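You operate a simulated robot arm through the tools that you are given. There is no shell and no other tool. Be economical: measure what you need, move in short steps, check, and stop when the job is done.

You run a simulated two-armed robot. Do the job below in one go: nothing can be reset, and whatever is moved stays where it is left.

## Task
Screw the nozzle that the card names on the empty orange bag.
Fine: hold the bag still while you screw it tight, then stand the bag on the black board. Set down upright: empty orange bag.

Only the result counts: the job must be done as asked and must still hold three seconds after the hand-in. Knocking over, shifting, dropping, spilling or breaking anything else fails it.

## Robot
Two 7-joint arms with two-finger grippers on one trunk, on a base that drives. Base frame: it is fixed to the floor where the robot stands at the start and does not move with it; the origin is under the middle of the robot, x ahead of it, y to its left, z up; the surface under the hand at the start is at about z = 850. Lengths are in mm, angles in degrees, forces in N, time in s.
The left shoulder is at the start at [73, 216, 1143], the right one opposite. With the tool pointing down near the work surface each hand reaches from about 300 to 820 mm from the robot's upright axis, wherever it stands, measured 20 degrees to its own side. Places, roughly: coupler of the empty orange bag [400, 400, 1000]; empty orange bag (10x10x13 cm) [400, 400, 900]; thread of the coupler of the empty orange bag [400, 400, 1000]; top of the black display board [400, 700, 900]. Payload 3.18 kg a hand.
Tool frame (each hand has its own): the origin (TCP) lies between the finger pads and is the grasp point; the fingertips stand 30 mm ahead of it; z points along the fingers, y is the line along which they close. Largest opening 144 mm; the body of the gripper starts 103 mm behind the TCP.
Orientation is that of the tool frame in the base frame, as a unit quaternion [w, x, y, z]. With the fingers straight down and closing along the base's y, the tool's x points along the base's -x, its y along +y and its z along -z.

## Interface
- The arms move only by the tool servo_tool. It takes "left_commands", "right_commands" or both (then of equal length, played together; a hand with none holds still); each is a list of rows, each a list of 7 numbers: the shift along the tool's x, y, z in units of 20 mm (1.0 is 20 mm), then the turn, a rotation vector about the tool's x, y, z in units of 8 degrees (1.0 is 8 degrees), then the opening in per cent of the stroke, from 0 (shut) to 100 (fully open). In form: [[dx, dy, dz, rx, ry, rz, gripper], ...]. A call has 1 to 20 rows; each row shifts and turns the commanded pose from where the row before left it, along the tool's axes as they then stand. A call with a number of a shift or a turn outside -1 to 1 is refused whole. Each row takes 0.2 s and may step no farther than 50 mm and 8.6 degrees from the row before; otherwise, or with a gripper value out of range, the whole call is refused. Where a pose cannot be reached the arm comes as near as it can. A force on the tool above 40 N (or 10 N above the force at the start of the call, whichever is more), or a blocked arm, ends the call early, and 0.2 s more pass. The fingers move at their own pace and stop on an object; they squeeze with about 20 N. The grip force told is the motor's: it shows also when the fingers shut on nothing. Time passes only in rows, and 0.2 s behind the last, so rows that do not move let the fingers close. It gives the time, the measured TCP pose, the force on the tool (base axes), the opening and the grip force at its end, in the units of the frame above (readings bear some noise), with the torque about the TCP (base axes, N m) and any sound that the robot's microphone picked up.
- Cameras (640 x 400 px; columns grow to the right, rows downward): "scene" is now at [144.8, 57.4, 1338.3]; the picture's right is [0.65, -0.76, 0.00], its down [-0.38, -0.32, -0.87] and it looks along [0.66, 0.56, -0.50] (base axes); focal length 244 px, centre (320, 200). "left" rides on the left gripper at [76, -16, -143] in its tool frame; the picture's right is [0.21, 0.98, 0.00], its down [-0.84, 0.18, -0.51] and it looks along [-0.50, 0.11, 0.86] (tool axes); focal length 218 px, centre (320, 200). "right" rides on the right gripper at [76, 16, -143] in its tool frame; the picture's right is [-0.21, 0.98, 0.00], its down [-0.84, -0.18, -0.51] and it looks along [-0.50, -0.11, 0.86] (tool axes); focal length 218 px, centre (320, 200). There is no depth. A picture from a camera that has moved, and an enlarged one, comes with that camera's place and axes in the base frame and with its lens.
- snapshot(camera): a new picture of that camera. It takes no simulated time.
- lift_body(by): slides the trunk up (or, below 0, down) by that many mm; the arms and the scene camera ride with it, the base frame stays. It gives what a move gives, with no picture.
- drive_base(legs): drives the robot by 1 to 6 legs, each [ahead, left, turn to the left] in mm, mm and degrees, along the robot's own axes; the way and the turn of a leg run together, so that a leg with both is an arc; at most 1500 mm and 180 degrees a leg. The arms and the cameras ride along, it lands a little off, and it stops where it bumps. It gives what a move gives.
- head_to(pan, tilt): turns the head with the scene camera to pan (to the left, within 80 degrees either way) and tilt (down, from -29 to 69), counted from straight ahead of the robot. It gives what a move gives.
- close_up(camera, box): a new picture of the part [left, top, right, bottom] of that camera's present view, enlarged. It takes no simulated time.
- close_job(): hands the job in; it is judged then, once.

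Go step by step. Nothing tells you exact positions but the pictures and the camera data: compare them with the known pose of the tool, close in by small moves and look again before you grip or let go. The budget is 120 turns and 92 pictures, counting those below and the enlarged ones. Unless the task says otherwise, let go and move clear before handing in, and close with one line.

The tools are called after ">>>" as name(argument=value, ...) on one line, values as JSON. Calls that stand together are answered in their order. servo_tool: Moves the arms, as the interface text tells. Its arguments: {"type":"object","properties":{"left_commands":{"type":"array","items":{"type":"array","items":{"type":"number"}}},"right_commands":{"type":"array","items":{"type":"array","items":{"type":"number"}}}},"required":[]} The other tools are called the same way: lift_body (by) slides the trunk up or down; drive_base (legs) drives the base; head_to (pan, tilt) turns the head that bears the scene camera; snapshot (camera) takes a picture; close_up (camera, box) takes an enlarged picture of a part of a camera's view; close_job () hands the job in.

At the start:

```text
time_s: 0.0
left_eef_pos: [403.7, 554.5, 1231.0]
left_tcp_rot: [0.0, 0.0, 1.0, 0.001]
left_wrist_force: [0.3, 0.5, 0.1]
left_ft_torque: [0.0, -0.04, -0.01]
left_width: 143.9
left_gripper_force: 0.0
right_eef_pos: [488.8, 79.8, 1000.2]
right_tcp_rot: [0.0, 0.001, 1.0, 0.0]
right_wrist_force: [-0.6, -0.6, -0.4]
right_ft_torque: [0.01, -0.01, -0.02]
right_width: 144.2
right_gripper_force: 0.0
trunk travel left (down, up): [-225.0, 144.0]
robot x, y, heading: [-0.6, 0.1, 0.2]
head pan, tilt: [40.6, 29.9]
```

scene: 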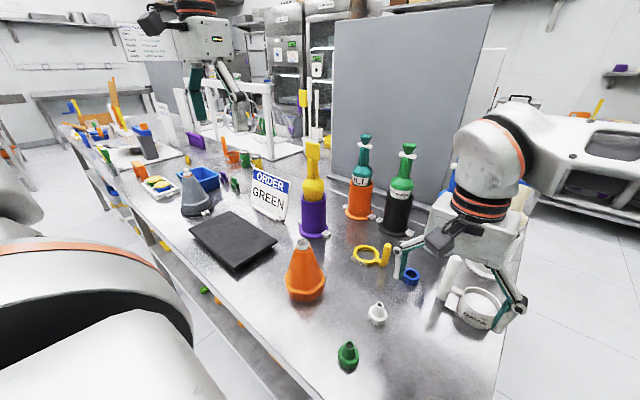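
right: 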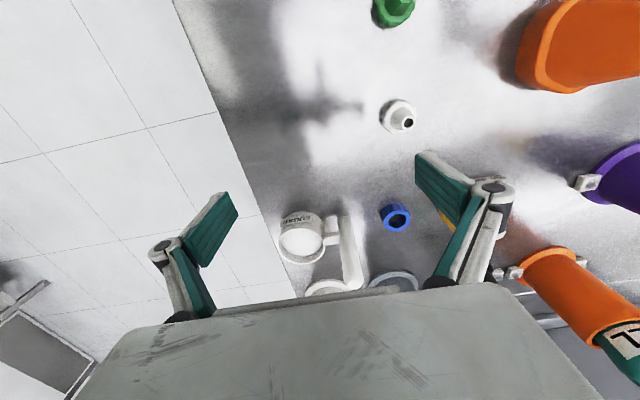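
left: 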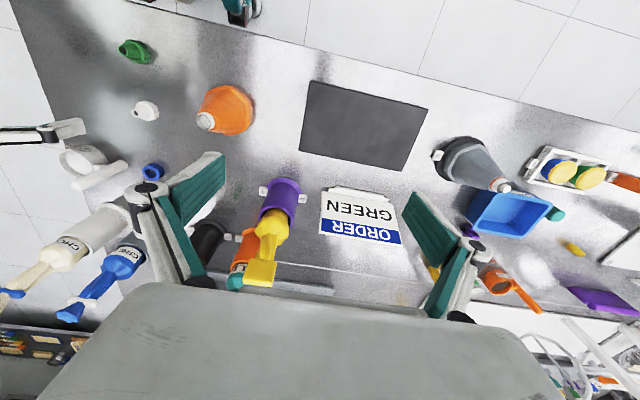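

The card says GREEN. The green nozzle is near (365, 178), the orange bag with its white coupler is near (440, 360), and the board is near (415, 640). I'll look closer before moving.

>>> close_up(camera="scene", box=[260, 220, 440, 390])

>>> close_up(camera="left", box=[90, 20, 290, 160])

>>> close_up(camera="scene", box=[150, 150, 330, 290])

```text
2.35 times, centred on (350, 305) of scene
camera zoom: at [144.8, 57.4, 1338.3], right [0.65, -0.76, 0.0], down [-0.38, -0.32, -0.87], along [0.66, 0.56, -0.5], focal length 574 px, centre (249, -47)
```

zoom: 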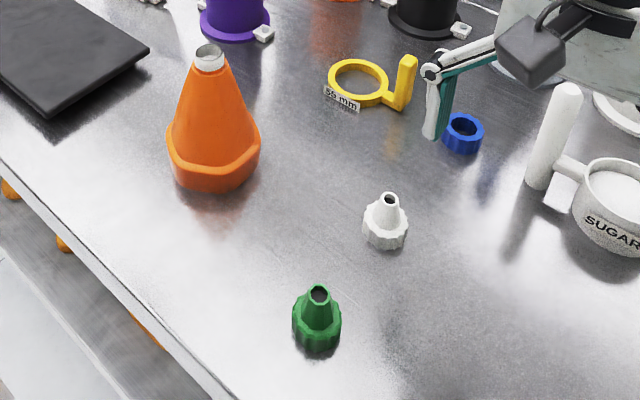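

```text
2.86 times, centred on (190, 90) of left
camera zoom: at [326.7, 537.8, 1374.9], right [-0.21, 0.98, 0.0], down [0.84, 0.18, 0.51], along [0.5, 0.11, -0.86], focal length 624 px, centre (691, 514)
```

zoom: 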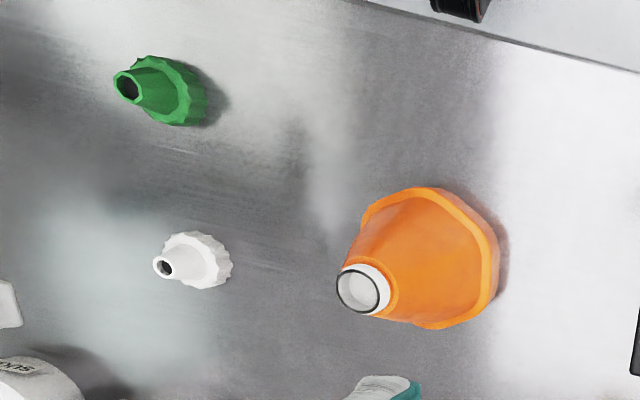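

```text
2.86 times, centred on (240, 220) of scene
camera zoom: at [144.8, 57.4, 1338.3], right [0.65, -0.76, 0.0], down [-0.38, -0.32, -0.87], along [0.66, 0.56, -0.5], focal length 697 px, centre (549, 143)
```

zoom: 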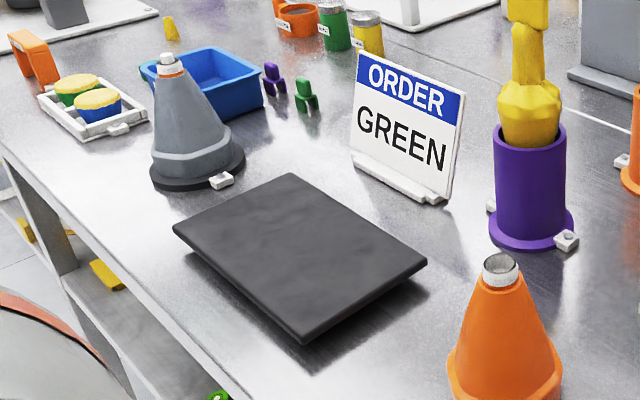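

The coupler top triangulates to (442, 360, 986). The nozzle is at (372.5, 180), with its top at about z 891. I'll bring the right hand over the nozzle and look again.

>>> servo_tool(right_commands=[[1, 0.83, 0, 0, 0, 0, 60], [1, 0.83, 0, 0, 0, 0, 60], [1, 0.83, 0, 0, 0, 0, 60], [1, 0.83, 0, 0, 0, 0, 60], [1, 0.83, 0, 0, 0, 0, 60], [0.8, 0.83, 0, 0, 0, 0, 60], [0, 0, 1, 0, 0, 0, 60], [0, 0, 1, 0, 0, 0, 60]])

>>> snapshot(camera="right")

>>> snapshot(camera="scene")

```text
time_s: 2.0
left_eef_pos: [403.2, 554.6, 1231.3]
left_tcp_rot: [0.001, 0.0, 1.0, 0.0]
left_wrist_force: [-0.2, 0.3, 0.3]
left_ft_torque: [0.0, 0.0, -0.02]
left_width: 144.0
left_gripper_force: 0.1
right_eef_pos: [408.0, 166.3, 995.2]
right_tcp_rot: [-0.001, 0.041, 0.998, 0.039]
right_wrist_force: [-0.2, 0.2, 0.3]
right_ft_torque: [-0.01, -0.03, 0.01]
right_width: 86.8
right_gripper_force: 0.1
trunk travel left (down, up): [-225.0, 144.0]
robot x, y, heading: [-1.5, -2.5, -0.0]
head pan, tilt: [40.6, 29.9]
stopped in row 8 (right hand): the arm was blocked; the commanded pose is now the measured one
```

```text
85 pictures are left
camera right: at [334.7, 179.3, 1137.2], right [0.29, 0.95, 0.07], down [0.82, -0.29, 0.49], along [0.49, -0.08, -0.87], focal length 218 px, centre (320, 200)
```

right: 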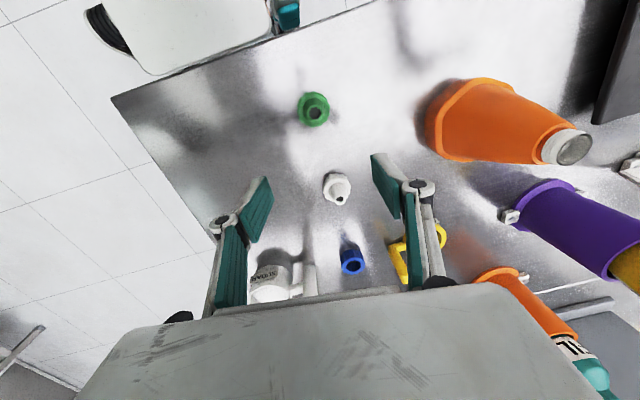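

```text
84 pictures are left
camera scene: at [145.0, 57.1, 1338.3], right [0.65, -0.76, 0.0], down [-0.38, -0.32, -0.87], along [0.66, 0.56, -0.5], focal length 244 px, centre (320, 200)
```

scene: 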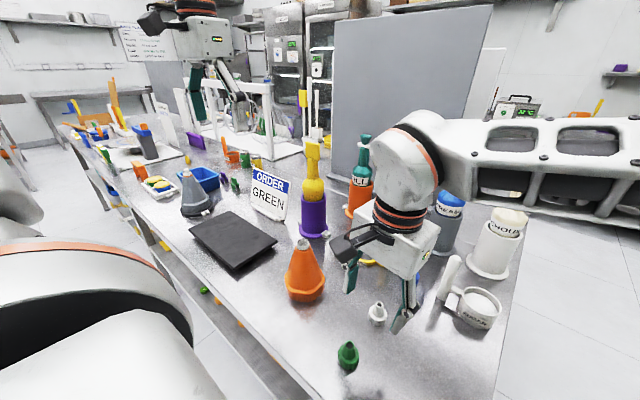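

The right arm is too close to its body here to reach further in. I'll back the base up and drive it left so all the work lies in front, then re-level the hand.

>>> drive_base(legs=[[-130, 0, 0], [0, 290, 0]])

>>> servo_tool(right_commands=[[0, 0, 0, 0.56, 0, -0.59, 60], [0, 0, 0, 0, 0, 0, 60]])

>>> snapshot(camera="scene")

```text
time_s: 6.0
left_eef_pos: [271.5, 846.5, 1231.0]
left_tcp_rot: [0.001, 0.0, 1.0, 0.0]
left_wrist_force: [0.6, 0.2, -0.1]
left_ft_torque: [-0.04, 0.0, -0.01]
left_width: 144.1
left_gripper_force: 0.1
right_eef_pos: [278.4, 458.2, 994.3]
right_tcp_rot: [0.001, 0.04, 0.999, 0.037]
right_wrist_force: [0.4, -0.6, 0.1]
right_ft_torque: [0.0, 0.0, -0.02]
right_width: 86.4
right_gripper_force: 0.1
trunk travel left (down, up): [-225.0, 144.0]
robot x, y, heading: [-131.7, 291.2, 0.5]
head pan, tilt: [40.6, 29.9]
```

```text
time_s: 6.8
left_eef_pos: [271.9, 846.0, 1231.2]
left_tcp_rot: [0.0, -0.002, 1.0, -0.001]
left_wrist_force: [-0.2, 0.0, -0.8]
left_ft_torque: [0.05, 0.01, 0.04]
left_width: 143.9
left_gripper_force: 0.1
right_eef_pos: [305.4, 442.1, 1006.3]
right_tcp_rot: [-0.007, 0.03, 0.999, 0.017]
right_wrist_force: [0.2, -0.5, -0.3]
right_ft_torque: [0.0, -0.01, 0.0]
right_width: 86.5
right_gripper_force: 0.0
trunk travel left (down, up): [-225.0, 144.0]
robot x, y, heading: [-129.0, 289.4, -0.0]
head pan, tilt: [40.6, 29.9]
stopped in row 2 (right hand): the arm was blocked; the commanded pose is now the measured one
```

```text
83 pictures are left
camera scene: at [14.3, 347.8, 1338.3], right [0.65, -0.76, 0.0], down [-0.38, -0.33, -0.87], along [0.66, 0.57, -0.5], focal length 244 px, centre (320, 200)
```

scene: 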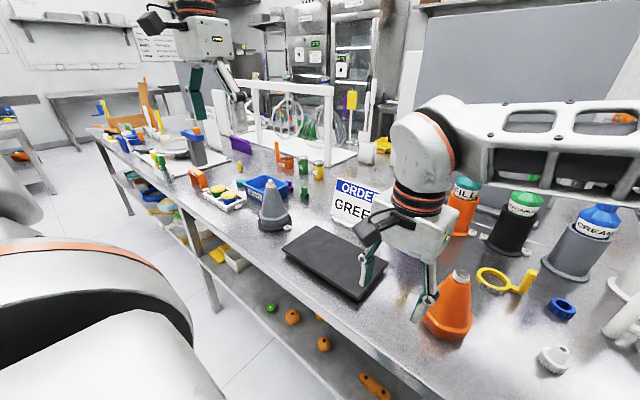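

The hand is clear of the bag on the robot's side. I'll lift it slightly and sweep right to the nozzle's y, then forward, correcting the tilt on the way.

>>> servo_tool(right_commands=[[0, -1, -0.7, 0, 0, 0, 60], [0, -1, -0.7, 0, 0, 0, 60], [0, -1, 0, 0.12, -0.05, -0.2, 60], [0, -1, 0, 0.12, -0.05, -0.2, 60], [0, -1, 0, 0, 0, 0, 60], [0, -1, 0, 0, 0, 0, 60], [0, -1, 0, 0, 0, 0, 60], [0, -1, 0, 0, 0, 0, 60], [0, -1, 0, 0, 0, 0, 60], [-0.5, -1, 0, 0, 0, 0, 60], [-0.7, -1, 0, 0, 0, 0, 60], [-1, -1, 0, 0, 0, 0, 60], [-1, -1, 0, 0, 0, 0, 60], [0, 0, 0, 0, 0, 0, 60]])

>>> snapshot(camera="right")

```text
time_s: 9.8
left_eef_pos: [271.6, 845.9, 1231.5]
left_tcp_rot: [0.0, -0.002, 1.0, 0.0]
left_wrist_force: [-0.3, 1.2, -0.3]
left_ft_torque: [0.0, -0.02, -0.01]
left_width: 144.0
left_gripper_force: 0.0
right_eef_pos: [363.7, 180.2, 1031.7]
right_tcp_rot: [0.001, 0.001, 1.0, -0.003]
right_wrist_force: [0.4, 0.4, -0.7]
right_ft_torque: [-0.03, 0.03, -0.03]
right_width: 86.3
right_gripper_force: 0.0
trunk travel left (down, up): [-225.0, 144.0]
robot x, y, heading: [-127.1, 290.6, 0.2]
head pan, tilt: [40.6, 29.9]
```

```text
82 pictures are left
camera right: at [287.3, 198.5, 1172.4], right [0.21, 0.98, -0.01], down [0.84, -0.18, 0.51], along [0.5, -0.11, -0.86], focal length 218 px, centre (320, 200)
```

right: 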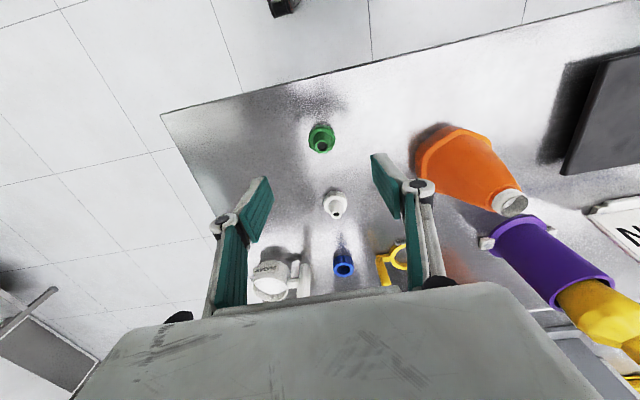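

>>> close_up(camera="right", box=[280, 110, 360, 160])

>>> close_up(camera="right", box=[400, 100, 560, 220])

```text
8.00 times, centred on (320, 135) of right
camera zoom: at [287.3, 198.5, 1172.4], right [0.21, 0.98, -0.01], down [0.84, -0.18, 0.51], along [0.5, -0.11, -0.86], focal length 1746 px, centre (320, 720)
```

zoom: 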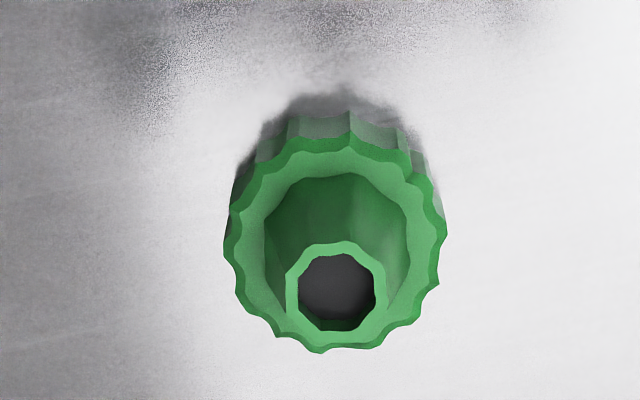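

```text
3.33 times, centred on (480, 160) of right
camera zoom: at [287.3, 198.5, 1172.4], right [0.21, 0.98, -0.01], down [0.84, -0.18, 0.51], along [0.5, -0.11, -0.86], focal length 728 px, centre (-213, 333)
```

zoom: 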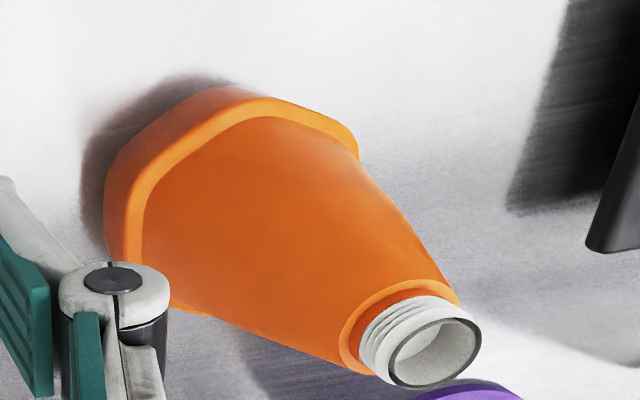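

The nozzle axis is at (372, 182), with a flange about 39 mm wide whose top is at about z 863. I'll descend over it and check.

>>> servo_tool(right_commands=[[-0.415, 0.09, 1, 0, 0, 0, 60], [0, 0, 1, 0, 0, 0, 60], [0, 0, 1, 0, 0, 0, 60], [0, 0, 1, 0, 0, 0, 60], [0, 0, 1, 0, 0, 0, 60], [0, 0, 0.7, 0, 0, 0, 60], [0, 0, 0, 0, 0, 0, 60]])

>>> snapshot(camera="right")

```text
time_s: 11.4
left_eef_pos: [271.4, 846.7, 1231.4]
left_tcp_rot: [0.0, -0.001, 1.0, 0.001]
left_wrist_force: [-0.1, 0.3, 0.3]
left_ft_torque: [0.0, -0.01, 0.01]
left_width: 143.8
left_gripper_force: 0.0
right_eef_pos: [371.6, 182.5, 918.0]
right_tcp_rot: [0.001, 0.0, 1.0, -0.002]
right_wrist_force: [-0.7, 0.8, -0.4]
right_ft_torque: [0.03, 0.05, 0.03]
right_width: 86.2
right_gripper_force: 0.1
trunk travel left (down, up): [-225.0, 144.0]
robot x, y, heading: [-128.1, 290.6, 0.3]
head pan, tilt: [40.6, 29.9]
```

```text
79 pictures are left
camera right: at [295.9, 200.9, 1058.4], right [0.21, 0.98, 0.0], down [0.84, -0.18, 0.51], along [0.5, -0.11, -0.86], focal length 218 px, centre (320, 200)
```

right: 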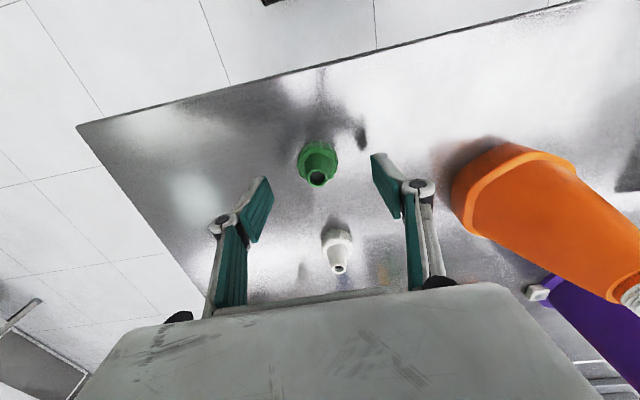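

Aligned. I'll descend the last 32 mm and close.

>>> servo_tool(right_commands=[[0, 0, 0.8, 0, 0, 0, 60], [0, 0, 0.8, 0, 0, 0, 60], [0, 0, 0, 0, 0, 0, 40], [0, 0, 0, 0, 0, 0, 15], [0, 0, 0, 0, 0, 0, 10], [0, 0, 0, 0, 0, 0, 10], [0, 0, 0, 0, 0, 0, 10]])

>>> close_up(camera="right", box=[200, 110, 440, 260])

```text
time_s: 13.0
left_eef_pos: [270.8, 845.2, 1231.7]
left_tcp_rot: [0.0, -0.001, 1.0, 0.001]
left_wrist_force: [0.3, -0.5, -0.4]
left_ft_torque: [0.01, 0.03, 0.0]
left_width: 143.9
left_gripper_force: 0.1
right_eef_pos: [372.7, 182.3, 887.0]
right_tcp_rot: [0.001, 0.0, 1.0, -0.002]
right_wrist_force: [-1.1, 0.1, 0.1]
right_ft_torque: [0.0, 0.0, 0.01]
right_width: 35.8
right_gripper_force: 19.9
trunk travel left (down, up): [-225.0, 144.0]
robot x, y, heading: [-132.3, 293.0, 0.1]
head pan, tilt: [40.6, 29.9]
```

```text
2.67 times, centred on (320, 185) of right
camera zoom: at [296.4, 200.6, 1026.9], right [0.21, 0.98, 0.0], down [0.84, -0.18, 0.51], along [0.5, -0.11, -0.86], focal length 582 px, centre (320, 240)
```

zoom: 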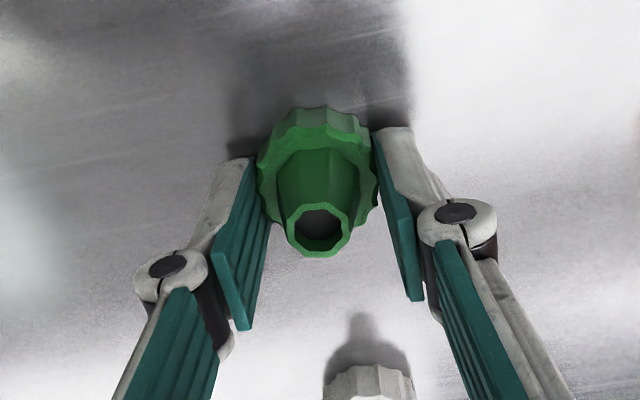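

The nozzle is gripped, 36 mm wide and centred on the TCP. I'll lift it and turn the head to check the bag's orientation and the board.

>>> servo_tool(right_commands=[[0, 0, -0.5, 0, 0, 0, 10], [0, 0, -1, 0, 0, 0, 10], [0, 0, -1, 0, 0, 0, 10], [0, 0, -1, 0, 0, 0, 10], [0, 0, -1, 0, 0, 0, 10], [0, 0, -1, 0, 0, 0, 10], [0, 0, -1, 0, 0, 0, 10], [0, 0, -1, 0, 0, 0, 10], [0, 0, -1, 0, 0, 0, 10]])

>>> head_to(pan=10, tilt=42)

>>> snapshot(camera="scene")

>>> close_up(camera="scene", box=[250, 120, 450, 260])

```text
time_s: 15.0
left_eef_pos: [269.1, 846.6, 1232.0]
left_tcp_rot: [0.0, -0.002, 1.0, 0.001]
left_wrist_force: [0.1, 0.2, 0.6]
left_ft_torque: [0.02, 0.0, 0.03]
left_width: 144.0
left_gripper_force: 0.1
right_eef_pos: [372.5, 183.1, 1056.5]
right_tcp_rot: [0.001, 0.0, 1.0, -0.003]
right_wrist_force: [0.0, -0.1, -0.2]
right_ft_torque: [0.01, 0.0, -0.01]
right_width: 36.1
right_gripper_force: 20.0
trunk travel left (down, up): [-225.0, 144.0]
robot x, y, heading: [-132.2, 291.5, 0.1]
head pan, tilt: [40.6, 29.9]
```

```text
time_s: 16.0
left_eef_pos: [271.1, 846.3, 1230.3]
left_tcp_rot: [-0.001, 0.0, 1.0, 0.0]
left_wrist_force: [-0.7, 0.2, 0.1]
left_ft_torque: [0.0, 0.0, 0.02]
left_width: 144.0
left_gripper_force: 0.0
right_eef_pos: [372.5, 184.5, 1056.3]
right_tcp_rot: [0.001, 0.0, 1.0, -0.003]
right_wrist_force: [0.4, 0.1, 0.2]
right_ft_torque: [-0.02, -0.04, 0.01]
right_width: 36.2
right_gripper_force: 20.2
trunk travel left (down, up): [-225.0, 144.0]
robot x, y, heading: [-131.7, 292.5, -0.3]
head pan, tilt: [10.0, 42.0]
```

```text
77 pictures are left
camera scene: at [27.8, 304.1, 1320.0], right [0.18, -0.98, 0.0], down [-0.66, -0.12, -0.74], along [0.73, 0.13, -0.67], focal length 244 px, centre (320, 200)
```

scene: 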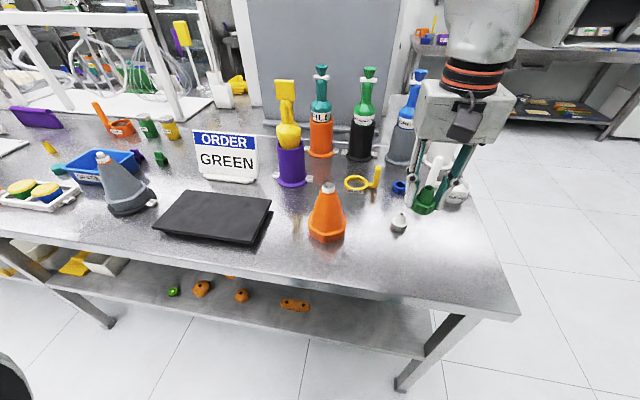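

```text
2.86 times, centred on (350, 190) of scene
camera zoom: at [27.8, 304.1, 1320.0], right [0.18, -0.98, 0.0], down [-0.66, -0.12, -0.74], along [0.73, 0.13, -0.67], focal length 697 px, centre (234, 229)
```

zoom: 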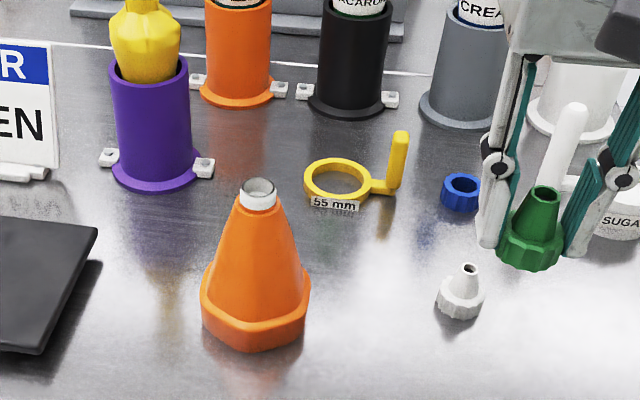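

The bag's foot is hexagonal, with flats facing about 84° and 264°. So the left hand can come in from the robot's side, pitched about 40° below horizontal and closing nearly along y. First I'll bring it over.

>>> servo_tool(left_commands=[[-0.16, -1, 0.5, 0, 0, 0, 100], [-0.16, -1, 0.5, 0, 0, 0, 100], [-0.16, -1, 0.5, 0, 0, 0, 100], [-0.16, -1, 0.5, 0, 0, 0, 100], [-0.16, -1, 0.5, 0, 0, 0, 100], [-0.16, -1, 0.5, 0, 0, 0, 100], [-0.16, -1, 0.5, 0, 0, 0, 100], [-0.16, -1, 0.5, 0, 0, 0, 100], [-0.16, -1, 0.5, 0, 0, 0, 100], [-0.16, -1, 0.5, 0, 0, 0, 100], [-0.16, -1, 0.5, 0, 0, 0, 100], [-0.16, -1, 0.5, 0, 0, 0, 100], [-0.16, -1, 0.5, 0, 0, 0, 100], [-0.16, -1, 0.5, 0, 0, 0, 100], [-0.16, -1, 0, 0, 0, 0, 100], [-0.16, -1, 0, 0, 0, 0, 100], [-0.16, -1, 0, 0, 0, 0, 100], [0, 0, 0, 0, 0, 0.75, 100]])

>>> snapshot(camera="scene")

```text
time_s: 19.8
left_eef_pos: [331.3, 654.7, 1176.8]
left_tcp_rot: [0.0, 0.05, 0.999, 0.0]
left_wrist_force: [-0.5, -0.2, -1.0]
left_ft_torque: [-0.02, -0.01, -0.01]
left_width: 144.0
left_gripper_force: 0.1
left hand out of reach, approached as far as the arm can: row 9, 10, 11, 12, 13, 14, 15, 16, 17
right_eef_pos: [371.5, 182.8, 1055.2]
right_tcp_rot: [0.0, -0.001, 1.0, -0.002]
right_wrist_force: [1.1, -0.5, 0.4]
right_ft_torque: [0.01, 0.0, 0.01]
right_width: 36.3
right_gripper_force: 19.9
trunk travel left (down, up): [-225.0, 144.0]
robot x, y, heading: [-132.6, 293.5, 0.2]
head pan, tilt: [10.0, 42.0]
```

```text
75 pictures are left
camera scene: at [27.7, 304.1, 1320.0], right [0.18, -0.98, 0.0], down [-0.66, -0.12, -0.74], along [0.73, 0.13, -0.67], focal length 244 px, centre (320, 200)
```

scene: 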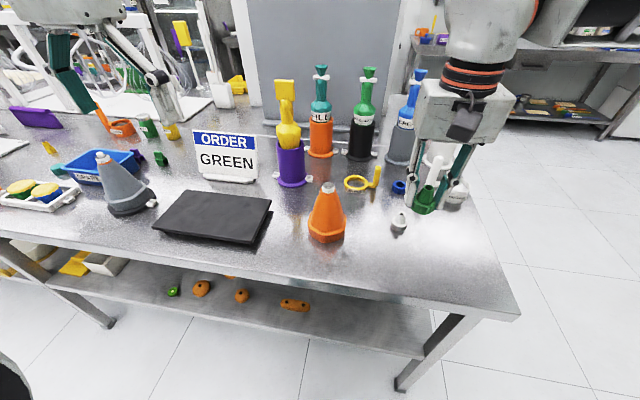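

The left arm is cramped at this distance. I'll back up another 90 mm, then pitch the left hand and see how it follows.

>>> drive_base(legs=[[-90, 0, 0]])

>>> servo_tool(left_commands=[[0, 0, 0, 0, 0, 0, 100], [-1, 0, 0, 0, -1, 0, 100], [-1, 0, 0, 0, -1, 0, 100], [-1, 0, 0, 0, -1, 0, 100], [-1, 0, 0, 0, -1, 0, 100], [-1, 0, 0, 0, -1, 0, 100], [0, 0, 0, 0, 0, 0, 100]])

```text
time_s: 20.9
left_eef_pos: [239.0, 654.7, 1177.6]
left_tcp_rot: [0.0, 0.051, 0.999, 0.001]
left_wrist_force: [0.5, -0.8, 0.3]
left_ft_torque: [0.01, -0.03, -0.01]
left_width: 143.9
left_gripper_force: 0.1
right_eef_pos: [281.2, 182.6, 1056.4]
right_tcp_rot: [0.001, 0.0, 1.0, -0.003]
right_wrist_force: [-0.7, -0.7, 0.5]
right_ft_torque: [0.0, 0.0, -0.01]
right_width: 36.4
right_gripper_force: 20.0
trunk travel left (down, up): [-225.0, 144.0]
robot x, y, heading: [-220.9, 288.8, 0.0]
head pan, tilt: [10.0, 42.0]
```

```text
time_s: 22.5
left_eef_pos: [338.9, 716.0, 1236.8]
left_tcp_rot: [0.34, 0.052, 0.939, -0.022]
left_wrist_force: [0.5, 0.2, 0.5]
left_ft_torque: [-0.03, 0.0, 0.04]
left_width: 143.9
left_gripper_force: 0.0
left hand out of reach, approached as far as the arm can: row 3, 4, 5, 6
right_eef_pos: [281.1, 183.4, 1055.6]
right_tcp_rot: [0.001, 0.0, 1.0, -0.002]
right_wrist_force: [-0.8, -0.3, -0.7]
right_ft_torque: [-0.01, -0.03, -0.02]
right_width: 36.0
right_gripper_force: 20.1
trunk travel left (down, up): [-225.0, 144.0]
robot x, y, heading: [-223.9, 290.8, 0.4]
head pan, tilt: [10.0, 42.0]
```

>>> head_to(pan=45, tilt=25)

>>> snapshot(camera="scene")

```text
time_s: 23.5
left_eef_pos: [338.6, 717.5, 1237.4]
left_tcp_rot: [0.34, 0.052, 0.939, -0.021]
left_wrist_force: [0.6, 0.3, 0.4]
left_ft_torque: [0.02, -0.01, 0.02]
left_width: 144.2
left_gripper_force: 0.0
right_eef_pos: [282.1, 182.8, 1056.4]
right_tcp_rot: [0.001, 0.0, 1.0, -0.002]
right_wrist_force: [0.1, -0.2, -0.3]
right_ft_torque: [-0.03, 0.02, 0.04]
right_width: 36.0
right_gripper_force: 20.3
trunk travel left (down, up): [-225.0, 144.0]
robot x, y, heading: [-220.7, 287.2, 0.5]
head pan, tilt: [45.0, 25.0]
```

```text
74 pictures are left
camera scene: at [-80.0, 354.4, 1346.2], right [0.71, -0.71, 0.0], down [-0.3, -0.3, -0.91], along [0.64, 0.64, -0.42], focal length 244 px, centre (320, 200)
```

scene: 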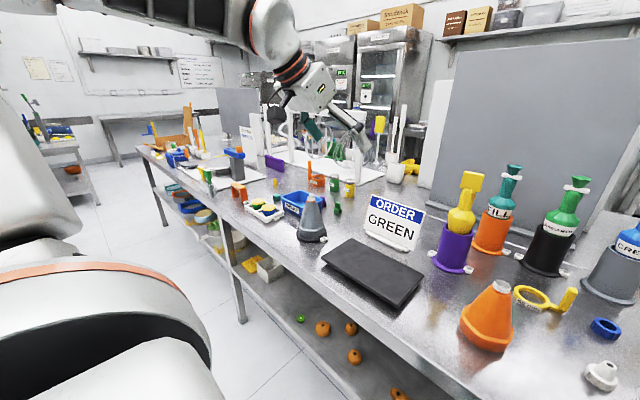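

>>> servo_tool(left_commands=[[0.643, 0, 0.766, 0, 0, 0, 100], [0.643, 0, 0.766, 0, 0, 0, 100], [0.643, 0, 0.766, 0, 0, 0, 100], [0.643, 0, 0.766, 0, 0, 0, 100], [0.643, 0, 0.766, 0, 0, 0, 100]])

```text
time_s: 24.7
left_eef_pos: [338.8, 747.4, 1146.4]
left_tcp_rot: [0.34, 0.05, 0.939, -0.02]
left_wrist_force: [-0.8, -0.2, 0.9]
left_ft_torque: [-0.02, 0.02, 0.01]
left_width: 143.7
left_gripper_force: 0.1
left hand out of reach, approached as far as the arm can: row 1, 2, 3, 4, 5
right_eef_pos: [282.4, 184.5, 1054.9]
right_tcp_rot: [0.001, 0.0, 1.0, -0.003]
right_wrist_force: [0.1, -0.1, -0.7]
right_ft_torque: [-0.02, 0.02, 0.04]
right_width: 36.1
right_gripper_force: 20.2
trunk travel left (down, up): [-225.0, 144.0]
robot x, y, heading: [-221.7, 291.1, 0.2]
head pan, tilt: [45.0, 25.0]
```

The hand's command lags at a spot too close to the shoulder. I'll push the command forward and down, out of that cramped zone.

>>> servo_tool(left_commands=[[-0.762, 0.1, 0.64, 0, 0, 0, 100], [-0.762, 0.1, 0.64, 0, 0, 0, 100], [-0.762, 0.1, 0.64, 0, 0, 0, 100], [-0.762, 0.1, 0.64, 0, 0, 0, 100], [0.643, 0, 0.766, 0, 0, 0, 100], [0.643, 0, 0.766, 0, 0, 0, 100]])

>>> snapshot(camera="scene")

```text
time_s: 26.1
left_eef_pos: [420.2, 748.4, 1105.4]
left_tcp_rot: [0.34, 0.05, 0.939, -0.021]
left_wrist_force: [-0.2, -0.4, -0.1]
left_ft_torque: [0.0, 0.05, 0.03]
left_width: 144.3
left_gripper_force: 0.1
right_eef_pos: [280.5, 183.7, 1056.1]
right_tcp_rot: [0.001, 0.0, 1.0, -0.004]
right_wrist_force: [0.3, -1.0, -0.2]
right_ft_torque: [0.0, 0.01, 0.01]
right_width: 35.9
right_gripper_force: 19.6
trunk travel left (down, up): [-225.0, 144.0]
robot x, y, heading: [-220.2, 292.5, 0.4]
head pan, tilt: [45.0, 25.0]
```

```text
73 pictures are left
camera scene: at [-79.5, 354.5, 1346.1], right [0.71, -0.71, 0.0], down [-0.3, -0.3, -0.91], along [0.64, 0.64, -0.42], focal length 244 px, centre (320, 200)
```

scene: 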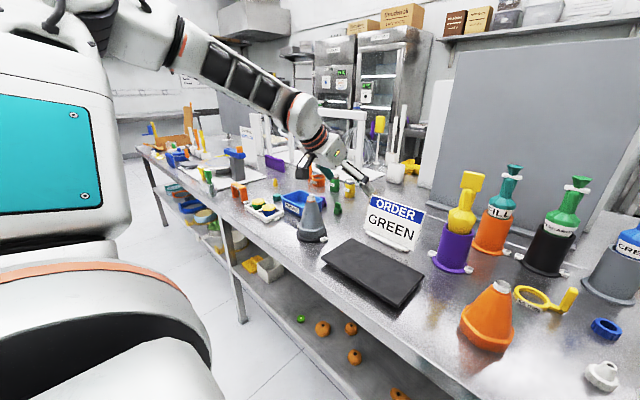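

Now it tracks cleanly. I'll move it sideways toward the bag.

>>> servo_tool(left_commands=[[0, -1, 0, 0, 0, 0, 100], [0, -1, 0, 0, 0, 0, 100], [0, -1, 0, 0, 0, 0, 100], [0, -1, 0, 0, 0, 0, 100], [0, -1, 0, 0, 0, 0, 100], [0, -1, 0, 0, 0, 0, 100], [0, -1, 0, 0, 0, 0, 100], [0, -1, 0, 0, 0, 0, 100], [0, -1, 0, 0, 0, 0, 100], [0, -1, 0, 0, 0, 0, 100], [0, -1, 0, 0, 0, 0, 100], [0, -1, 0, 0, 0, 0, 100]])

```text
time_s: 28.7
left_eef_pos: [419.2, 735.5, 1151.8]
left_tcp_rot: [0.341, 0.053, 0.938, -0.023]
left_wrist_force: [0.1, 0.0, 0.3]
left_ft_torque: [0.03, 0.0, 0.04]
left_width: 144.1
left_gripper_force: 0.1
left hand out of reach, approached as far as the arm can: row 1, 2, 3, 4, 5, 6, 7, 8, 9, 10, 11, 12
right_eef_pos: [281.8, 182.3, 1055.7]
right_tcp_rot: [0.001, 0.0, 1.0, -0.003]
right_wrist_force: [0.5, 0.8, 0.3]
right_ft_torque: [0.01, 0.04, 0.01]
right_width: 36.0
right_gripper_force: 20.2
trunk travel left (down, up): [-225.0, 144.0]
robot x, y, heading: [-221.9, 292.7, -0.1]
head pan, tilt: [45.0, 25.0]
```

The limit looks like wrist yaw. The left arm will naturally come in from its own side, so I'll turn the tool 60° clockwise to use the bag's other pair of flats (approach azimuth about -66°).

>>> servo_tool(left_commands=[[0, 0, 0, 0.603, 0, 0.718, 100], [0, 0, 0, 0.603, 0, 0.718, 100], [0, 0, 0, 0.603, 0, 0.718, 100], [0, 0, 0, 0.603, 0, 0.718, 100], [0, 0, 0, 0.603, 0, 0.718, 100], [0, 0, 0, 0.603, 0, 0.718, 100], [0, 0, 0, 0.603, 0, 0.718, 100], [0, 0, 0, 0.603, 0, 0.718, 100], [0, 0, 0, 0, 0, 0, 100]])

```text
time_s: 30.7
left_eef_pos: [418.0, 734.3, 1152.4]
left_tcp_rot: [0.288, 0.511, 0.789, -0.185]
left_wrist_force: [-0.2, 0.0, 0.1]
left_ft_torque: [0.04, -0.02, -0.02]
left_width: 144.0
left_gripper_force: 0.1
right_eef_pos: [280.7, 184.1, 1055.9]
right_tcp_rot: [0.001, 0.001, 1.0, -0.003]
right_wrist_force: [0.0, -0.4, 0.6]
right_ft_torque: [0.02, -0.01, 0.0]
right_width: 36.2
right_gripper_force: 20.0
trunk travel left (down, up): [-225.0, 144.0]
robot x, y, heading: [-219.7, 292.6, 0.4]
head pan, tilt: [45.0, 25.0]
```

The tool axes check out (approach azimuth -66°, closing along 24°). I'll move to a pre-grasp point 150 mm back from the bag.

>>> servo_tool(left_commands=[[-0.327, -0.44, 0.93, 0, 0, 0, 100], [-0.327, -0.44, 0.93, 0, 0, 0, 100], [-0.327, -0.44, 0.93, 0, 0, 0, 100], [-0.327, -0.44, 0.93, 0, 0, 0, 100], [-0.327, -0.44, 0.93, 0, 0, 0, 100], [-0.327, -0.44, 0.93, 0, 0, 0, 100], [-0.327, -0.44, 0.93, 0, 0, 0, 100], [-0.327, -0.44, 0.93, 0, 0, 0, 100], [-0.327, -0.44, 0.93, 0, 0, 0, 100], [-0.327, -0.44, 0.93, 0, 0, 0, 100], [-0.327, -0.44, 0.93, 0, 0, 0, 100], [-0.327, -0.44, 0.93, 0, 0, 0, 100], [-0.327, -0.44, 0.93, 0, 0, 0, 100], [-0.327, -0.44, 0.93, 0, 0, 0, 100], [-0.327, -0.44, 0.93, 0, 0, 0, 100], [0, 0, 0, 0, 0, 0, 100]])

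>>> snapshot(camera="left")

>>> snapshot(camera="scene")

```text
time_s: 34.1
left_eef_pos: [401.6, 450.6, 1000.7]
left_tcp_rot: [0.287, 0.511, 0.789, -0.186]
left_wrist_force: [0.8, -0.1, 0.3]
left_ft_torque: [0.03, 0.05, 0.01]
left_width: 143.9
left_gripper_force: 0.1
right_eef_pos: [282.4, 183.3, 1055.6]
right_tcp_rot: [0.0, 0.0, 1.0, -0.002]
right_wrist_force: [0.2, -0.1, -0.2]
right_ft_torque: [-0.01, -0.02, 0.0]
right_width: 36.2
right_gripper_force: 20.3
trunk travel left (down, up): [-225.0, 144.0]
robot x, y, heading: [-218.7, 288.8, 0.1]
head pan, tilt: [45.0, 25.0]
```

```text
72 pictures are left
camera left: at [324.7, 580.8, 1062.1], right [0.83, 0.55, -0.13], down [0.29, -0.22, 0.93], along [0.48, -0.81, -0.34], focal length 218 px, centre (320, 200)
```

left: 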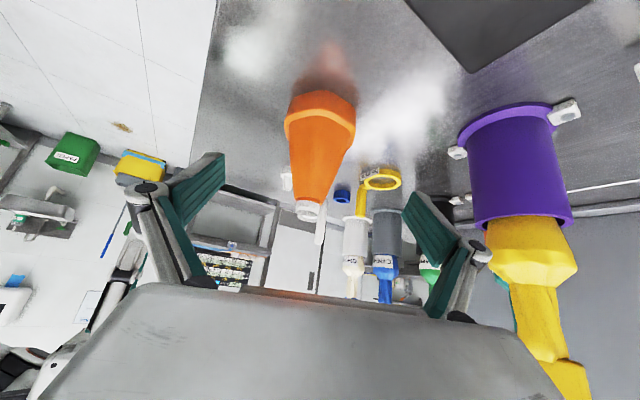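

```text
71 pictures are left
camera scene: at [-80.4, 354.6, 1346.3], right [0.71, -0.71, 0.0], down [-0.3, -0.3, -0.91], along [0.64, 0.64, -0.42], focal length 244 px, centre (320, 200)
```

scene: 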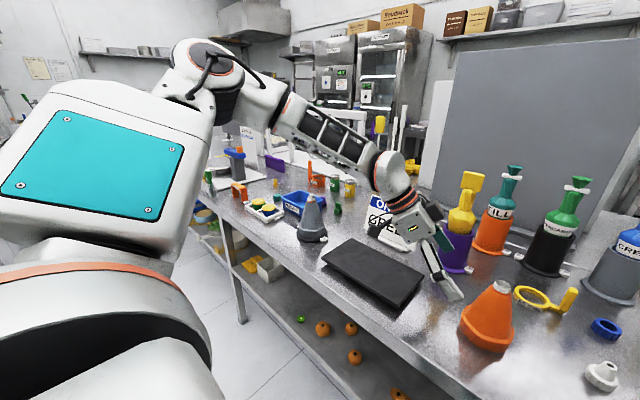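

>>> close_up(camera="left", box=[260, 70, 380, 230])

```text
2.50 times, centred on (320, 150) of left
camera zoom: at [324.7, 580.8, 1062.1], right [0.83, 0.55, -0.13], down [0.29, -0.22, 0.93], along [0.48, -0.81, -0.34], focal length 546 px, centre (320, 325)
```

zoom: 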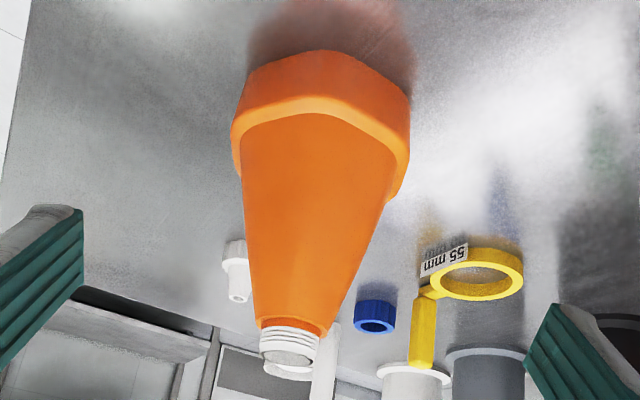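

The foot's vertex faces the hand, so the flats match the finger line. I'll advance 130 mm, then check.

>>> servo_tool(left_commands=[[-0.115, 0, 1, 0, 0, 0, 100], [0, 0, 1, 0, 0, 0, 100], [0, 0, 1, 0, 0, 0, 100], [0, 0, 1, 0, 0, 0, 100], [0, 0, 1, 0, 0, 0, 100], [0, 0, 1, 0, 0, 0, 100], [0, 0, 0.5, 0, 0, 0, 100], [0, 0, 0, 0, 0, 0, 100]])

>>> snapshot(camera="left")

>>> close_up(camera="scene", box=[380, 180, 580, 380])

```text
time_s: 35.9
left_eef_pos: [434.6, 375.7, 904.1]
left_tcp_rot: [0.288, 0.51, 0.789, -0.186]
left_wrist_force: [0.3, -0.7, -0.3]
left_ft_torque: [-0.01, 0.0, 0.01]
left_width: 143.8
left_gripper_force: 0.1
left hand out of reach, approached as far as the arm can: row 7
right_eef_pos: [281.6, 183.7, 1056.1]
right_tcp_rot: [0.001, 0.0, 1.0, -0.003]
right_wrist_force: [0.1, 1.5, 0.2]
right_ft_torque: [-0.01, 0.02, 0.0]
right_width: 35.9
right_gripper_force: 20.0
trunk travel left (down, up): [-225.0, 144.0]
robot x, y, heading: [-217.8, 293.1, 0.1]
head pan, tilt: [45.0, 25.0]
```

```text
69 pictures are left
camera left: at [357.5, 505.3, 965.5], right [0.83, 0.55, -0.13], down [0.29, -0.22, 0.93], along [0.48, -0.81, -0.34], focal length 218 px, centre (320, 200)
```

left: 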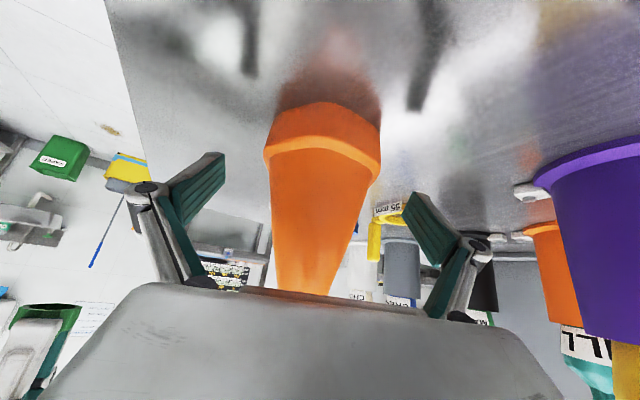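

```text
2.00 times, centred on (480, 280) of scene
camera zoom: at [-80.0, 354.4, 1346.2], right [0.71, -0.71, 0.0], down [-0.3, -0.3, -0.91], along [0.64, 0.64, -0.42], focal length 488 px, centre (0, 40)
```

zoom: 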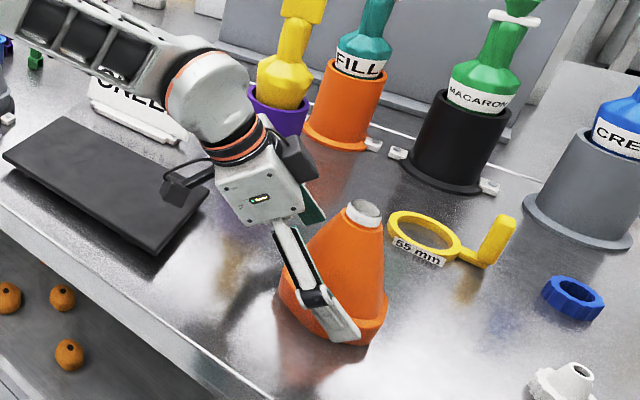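

The arm reached its limit 22 mm short. I'll make up the rest with small base and trunk moves: right 16, ahead 7, down 18.

>>> drive_base(legs=[[7, -16, 0]])

>>> lift_body(by=-17)

>>> snapshot(camera="left")

>>> close_up(camera="scene", box=[380, 180, 580, 380])

```text
time_s: 36.7
left_eef_pos: [440.9, 358.4, 904.2]
left_tcp_rot: [0.288, 0.51, 0.789, -0.187]
left_wrist_force: [-0.5, 0.1, 0.4]
left_ft_torque: [0.03, 0.04, 0.0]
left_width: 144.0
left_gripper_force: 0.1
right_eef_pos: [288.7, 166.7, 1056.6]
right_tcp_rot: [0.001, 0.001, 1.0, -0.001]
right_wrist_force: [0.2, -1.0, -0.1]
right_ft_torque: [0.07, 0.04, 0.0]
right_width: 36.1
right_gripper_force: 19.9
trunk travel left (down, up): [-225.0, 144.0]
robot x, y, heading: [-215.6, 273.5, 0.3]
head pan, tilt: [45.0, 25.0]
```

```text
time_s: 37.4
left_eef_pos: [440.4, 360.2, 890.6]
left_tcp_rot: [0.288, 0.51, 0.789, -0.186]
left_wrist_force: [-0.4, 0.8, -0.2]
left_ft_torque: [0.06, -0.03, 0.05]
left_width: 143.8
left_gripper_force: 0.1
right_eef_pos: [287.3, 167.0, 1040.6]
right_tcp_rot: [0.002, 0.0, 1.0, -0.002]
right_wrist_force: [0.3, 0.1, 0.0]
right_ft_torque: [0.0, -0.07, -0.01]
right_width: 36.0
right_gripper_force: 20.7
trunk travel left (down, up): [-208.0, 161.0]
robot x, y, heading: [-211.5, 276.3, 0.0]
head pan, tilt: [45.0, 25.0]
```

```text
67 pictures are left
camera left: at [363.4, 489.3, 950.4], right [0.83, 0.55, -0.13], down [0.29, -0.22, 0.93], along [0.48, -0.81, -0.34], focal length 218 px, centre (320, 200)
```

left: 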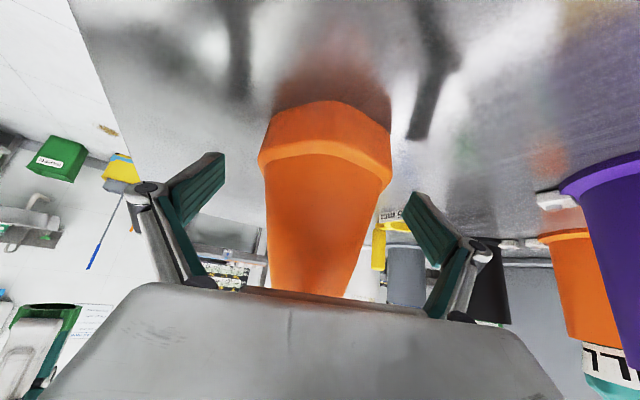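

```text
2.00 times, centred on (480, 280) of scene
camera zoom: at [-62.4, 338.5, 1328.9], right [0.71, -0.71, 0.0], down [-0.3, -0.3, -0.91], along [0.64, 0.64, -0.42], focal length 488 px, centre (0, 40)
```

zoom: 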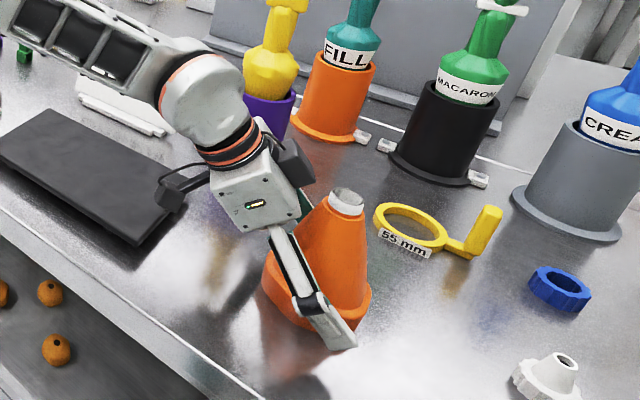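

>>> lift_body(by=-3.5)

>>> servo_tool(left_commands=[[0, 0, 0, 0, 0, 0, 85], [0, 0, 0, 0, 0, 0, 75], [0, 0, 0, 0, 0, 0, 68], [0, 0, 0, 0, 0, 0, 60], [0, 0, 0, 0, 0, 0, 50], [0, 0, 0, 0, 0, 0, 40], [0, 0, 0, 0, 0, 0, 40]])

>>> snapshot(camera="left")

>>> close_up(camera="scene", box=[380, 180, 580, 380])

```text
time_s: 37.9
left_eef_pos: [440.9, 358.8, 883.8]
left_tcp_rot: [0.288, 0.51, 0.789, -0.186]
left_wrist_force: [-0.9, 0.6, 0.5]
left_ft_torque: [0.01, -0.04, -0.01]
left_width: 144.0
left_gripper_force: 0.0
right_eef_pos: [287.0, 164.9, 1036.2]
right_tcp_rot: [0.001, 0.0, 1.0, -0.002]
right_wrist_force: [-0.5, 1.0, 0.5]
right_ft_torque: [0.01, -0.01, 0.02]
right_width: 36.3
right_gripper_force: 19.9
trunk travel left (down, up): [-205.0, 165.0]
robot x, y, heading: [-212.7, 272.5, 0.3]
head pan, tilt: [45.0, 25.0]
```

```text
time_s: 39.5
left_eef_pos: [439.9, 359.5, 884.1]
left_tcp_rot: [0.289, 0.51, 0.788, -0.187]
left_wrist_force: [0.5, -0.2, 0.6]
left_ft_torque: [-0.05, 0.1, -0.01]
left_width: 93.9
left_gripper_force: 19.3
right_eef_pos: [288.1, 165.8, 1036.3]
right_tcp_rot: [0.001, 0.0, 1.0, -0.003]
right_wrist_force: [0.5, -0.2, 0.2]
right_ft_torque: [0.03, 0.03, 0.0]
right_width: 36.1
right_gripper_force: 19.8
trunk travel left (down, up): [-205.0, 165.0]
robot x, y, heading: [-212.2, 275.2, 0.2]
head pan, tilt: [45.0, 25.0]
```

```text
65 pictures are left
camera left: at [364.4, 489.4, 945.2], right [0.83, 0.55, -0.13], down [0.29, -0.22, 0.93], along [0.48, -0.81, -0.34], focal length 218 px, centre (320, 200)
```

left: 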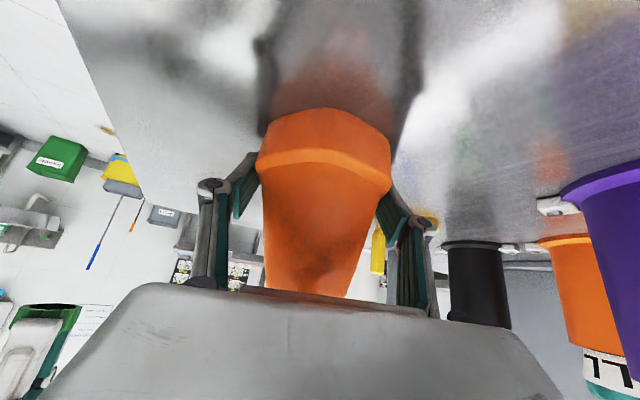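

```text
2.00 times, centred on (480, 280) of scene
camera zoom: at [-57.9, 338.5, 1324.8], right [0.71, -0.71, 0.0], down [-0.3, -0.3, -0.91], along [0.64, 0.64, -0.42], focal length 488 px, centre (0, 40)
```

zoom: 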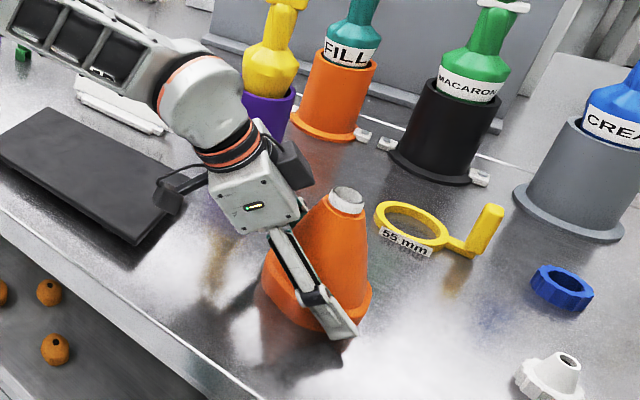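

The bag is held on its flats (94 mm). Now I'll bring the right hand with the nozzle above the coupler, still 40 mm clear, and aim the head at it.

>>> servo_tool(right_commands=[[0, 0, -1, 0, 0, 0, 10], [0, 0, -1, 0, 0, 0, 10], [-0.77, 0.97, 0, 0, 0, 0, 10], [-0.77, 0.97, 0, 0, 0, 0, 10], [-0.77, 0.97, 0, 0, 0, 0, 10], [-0.77, 0.97, 0, 0, 0, 0, 10], [-0.77, 0.97, 0, 0, 0, 0, 10], [-0.77, 0.97, 0, 0, 0, 0, 10], [-0.77, 0.97, 0, 0, 0, 0, 10], [-0.77, 0.97, 0, 0, 0, 0, 10], [-0.77, 0.97, 0, 0, 0, 0, 10], [-0.77, 0.97, 0, 0, 0, 0, 10], [0, 0, 0, 0, 0, 0, 10]])

>>> head_to(pan=8, tilt=32)

>>> snapshot(camera="scene")

>>> snapshot(camera="right")

```text
time_s: 42.5
left_eef_pos: [440.8, 358.2, 885.4]
left_tcp_rot: [0.289, 0.51, 0.789, -0.186]
left_wrist_force: [-0.3, -0.3, 1.1]
left_ft_torque: [-0.01, 0.13, -0.04]
left_width: 93.8
left_gripper_force: 20.0
right_eef_pos: [444.4, 290.4, 1098.1]
right_tcp_rot: [0.002, 0.039, 0.999, 0.033]
right_wrist_force: [-0.6, -0.1, -0.1]
right_ft_torque: [-0.01, 0.02, 0.0]
right_width: 36.3
right_gripper_force: 19.7
right hand out of reach, approached as far as the arm can: row 11, 12
trunk travel left (down, up): [-205.0, 165.0]
robot x, y, heading: [-213.0, 276.3, 0.2]
head pan, tilt: [45.0, 25.0]
stopped in row 13 (right hand): the arm was blocked; the commanded pose is now the measured one
```

```text
time_s: 43.5
left_eef_pos: [441.3, 359.9, 884.5]
left_tcp_rot: [0.287, 0.511, 0.789, -0.186]
left_wrist_force: [0.4, -0.2, 1.3]
left_ft_torque: [-0.07, 0.14, 0.04]
left_width: 94.1
left_gripper_force: 20.9
right_eef_pos: [444.9, 290.7, 1099.1]
right_tcp_rot: [0.002, 0.038, 0.999, 0.032]
right_wrist_force: [0.4, 0.8, 0.1]
right_ft_torque: [0.0, 0.02, -0.01]
right_width: 36.0
right_gripper_force: 20.2
trunk travel left (down, up): [-205.0, 165.0]
robot x, y, heading: [-214.3, 274.8, 0.2]
head pan, tilt: [8.0, 32.0]
```

```text
63 pictures are left
camera scene: at [-34.3, 285.9, 1313.7], right [0.14, -0.99, 0.0], down [-0.52, -0.08, -0.85], along [0.84, 0.12, -0.53], focal length 244 px, centre (320, 200)
```

scene: 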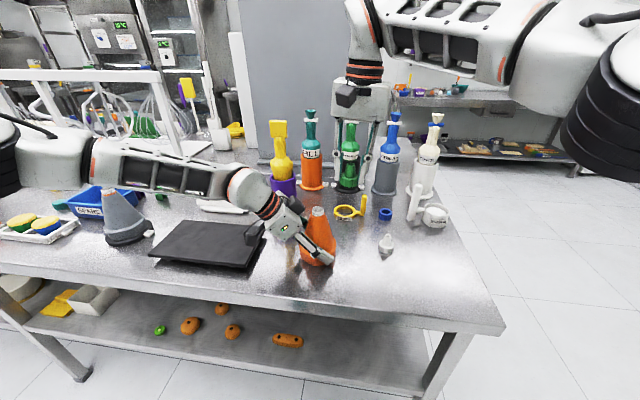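

```text
62 pictures are left
camera right: at [369.3, 304.7, 1240.3], right [0.28, 0.96, 0.06], down [0.82, -0.28, 0.5], along [0.49, -0.09, -0.87], focal length 218 px, centre (320, 200)
```

right: 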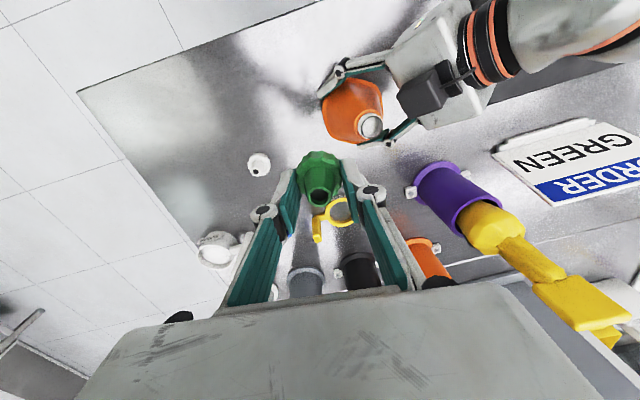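

The right arm hits a limit at yaw 0. I'll turn its wrist counter-clockwise, the mirror of what freed the left arm, and see whether it can then move inward.

>>> servo_tool(right_commands=[[0, -0.5, 0, 0.25, 0, -1, 10], [0, 0, 0, 0.22, 0, -1, 10], [0, 0, 0, 0, 0, -1, 10], [0, 0, 0, 0, 0, -1, 10], [0, 0, 0, 0, 0, -1, 10], [0, 0, 0, 0, 0, -1, 10], [0, 0, 0, 0, 0, -1, 10], [0, 0, 0, 0, 0, -1, 10], [0, 0, 0, 0, 0, 0, 10]])

```text
time_s: 45.5
left_eef_pos: [441.4, 359.0, 884.0]
left_tcp_rot: [0.287, 0.511, 0.789, -0.185]
left_wrist_force: [-0.8, -0.5, -1.5]
left_ft_torque: [-0.04, 0.06, -0.02]
left_width: 93.7
left_gripper_force: 20.1
right_eef_pos: [412.2, 278.1, 1086.8]
right_tcp_rot: [0.035, -0.105, 0.994, -0.001]
right_wrist_force: [-0.5, -0.4, -0.1]
right_ft_torque: [-0.01, 0.02, -0.01]
right_width: 36.1
right_gripper_force: 20.1
right hand out of reach, approached as far as the arm can: row 1, 2, 3, 4, 5, 6, 7, 8
trunk travel left (down, up): [-205.0, 165.0]
robot x, y, heading: [-213.5, 274.8, 0.2]
head pan, tilt: [8.0, 32.0]
```

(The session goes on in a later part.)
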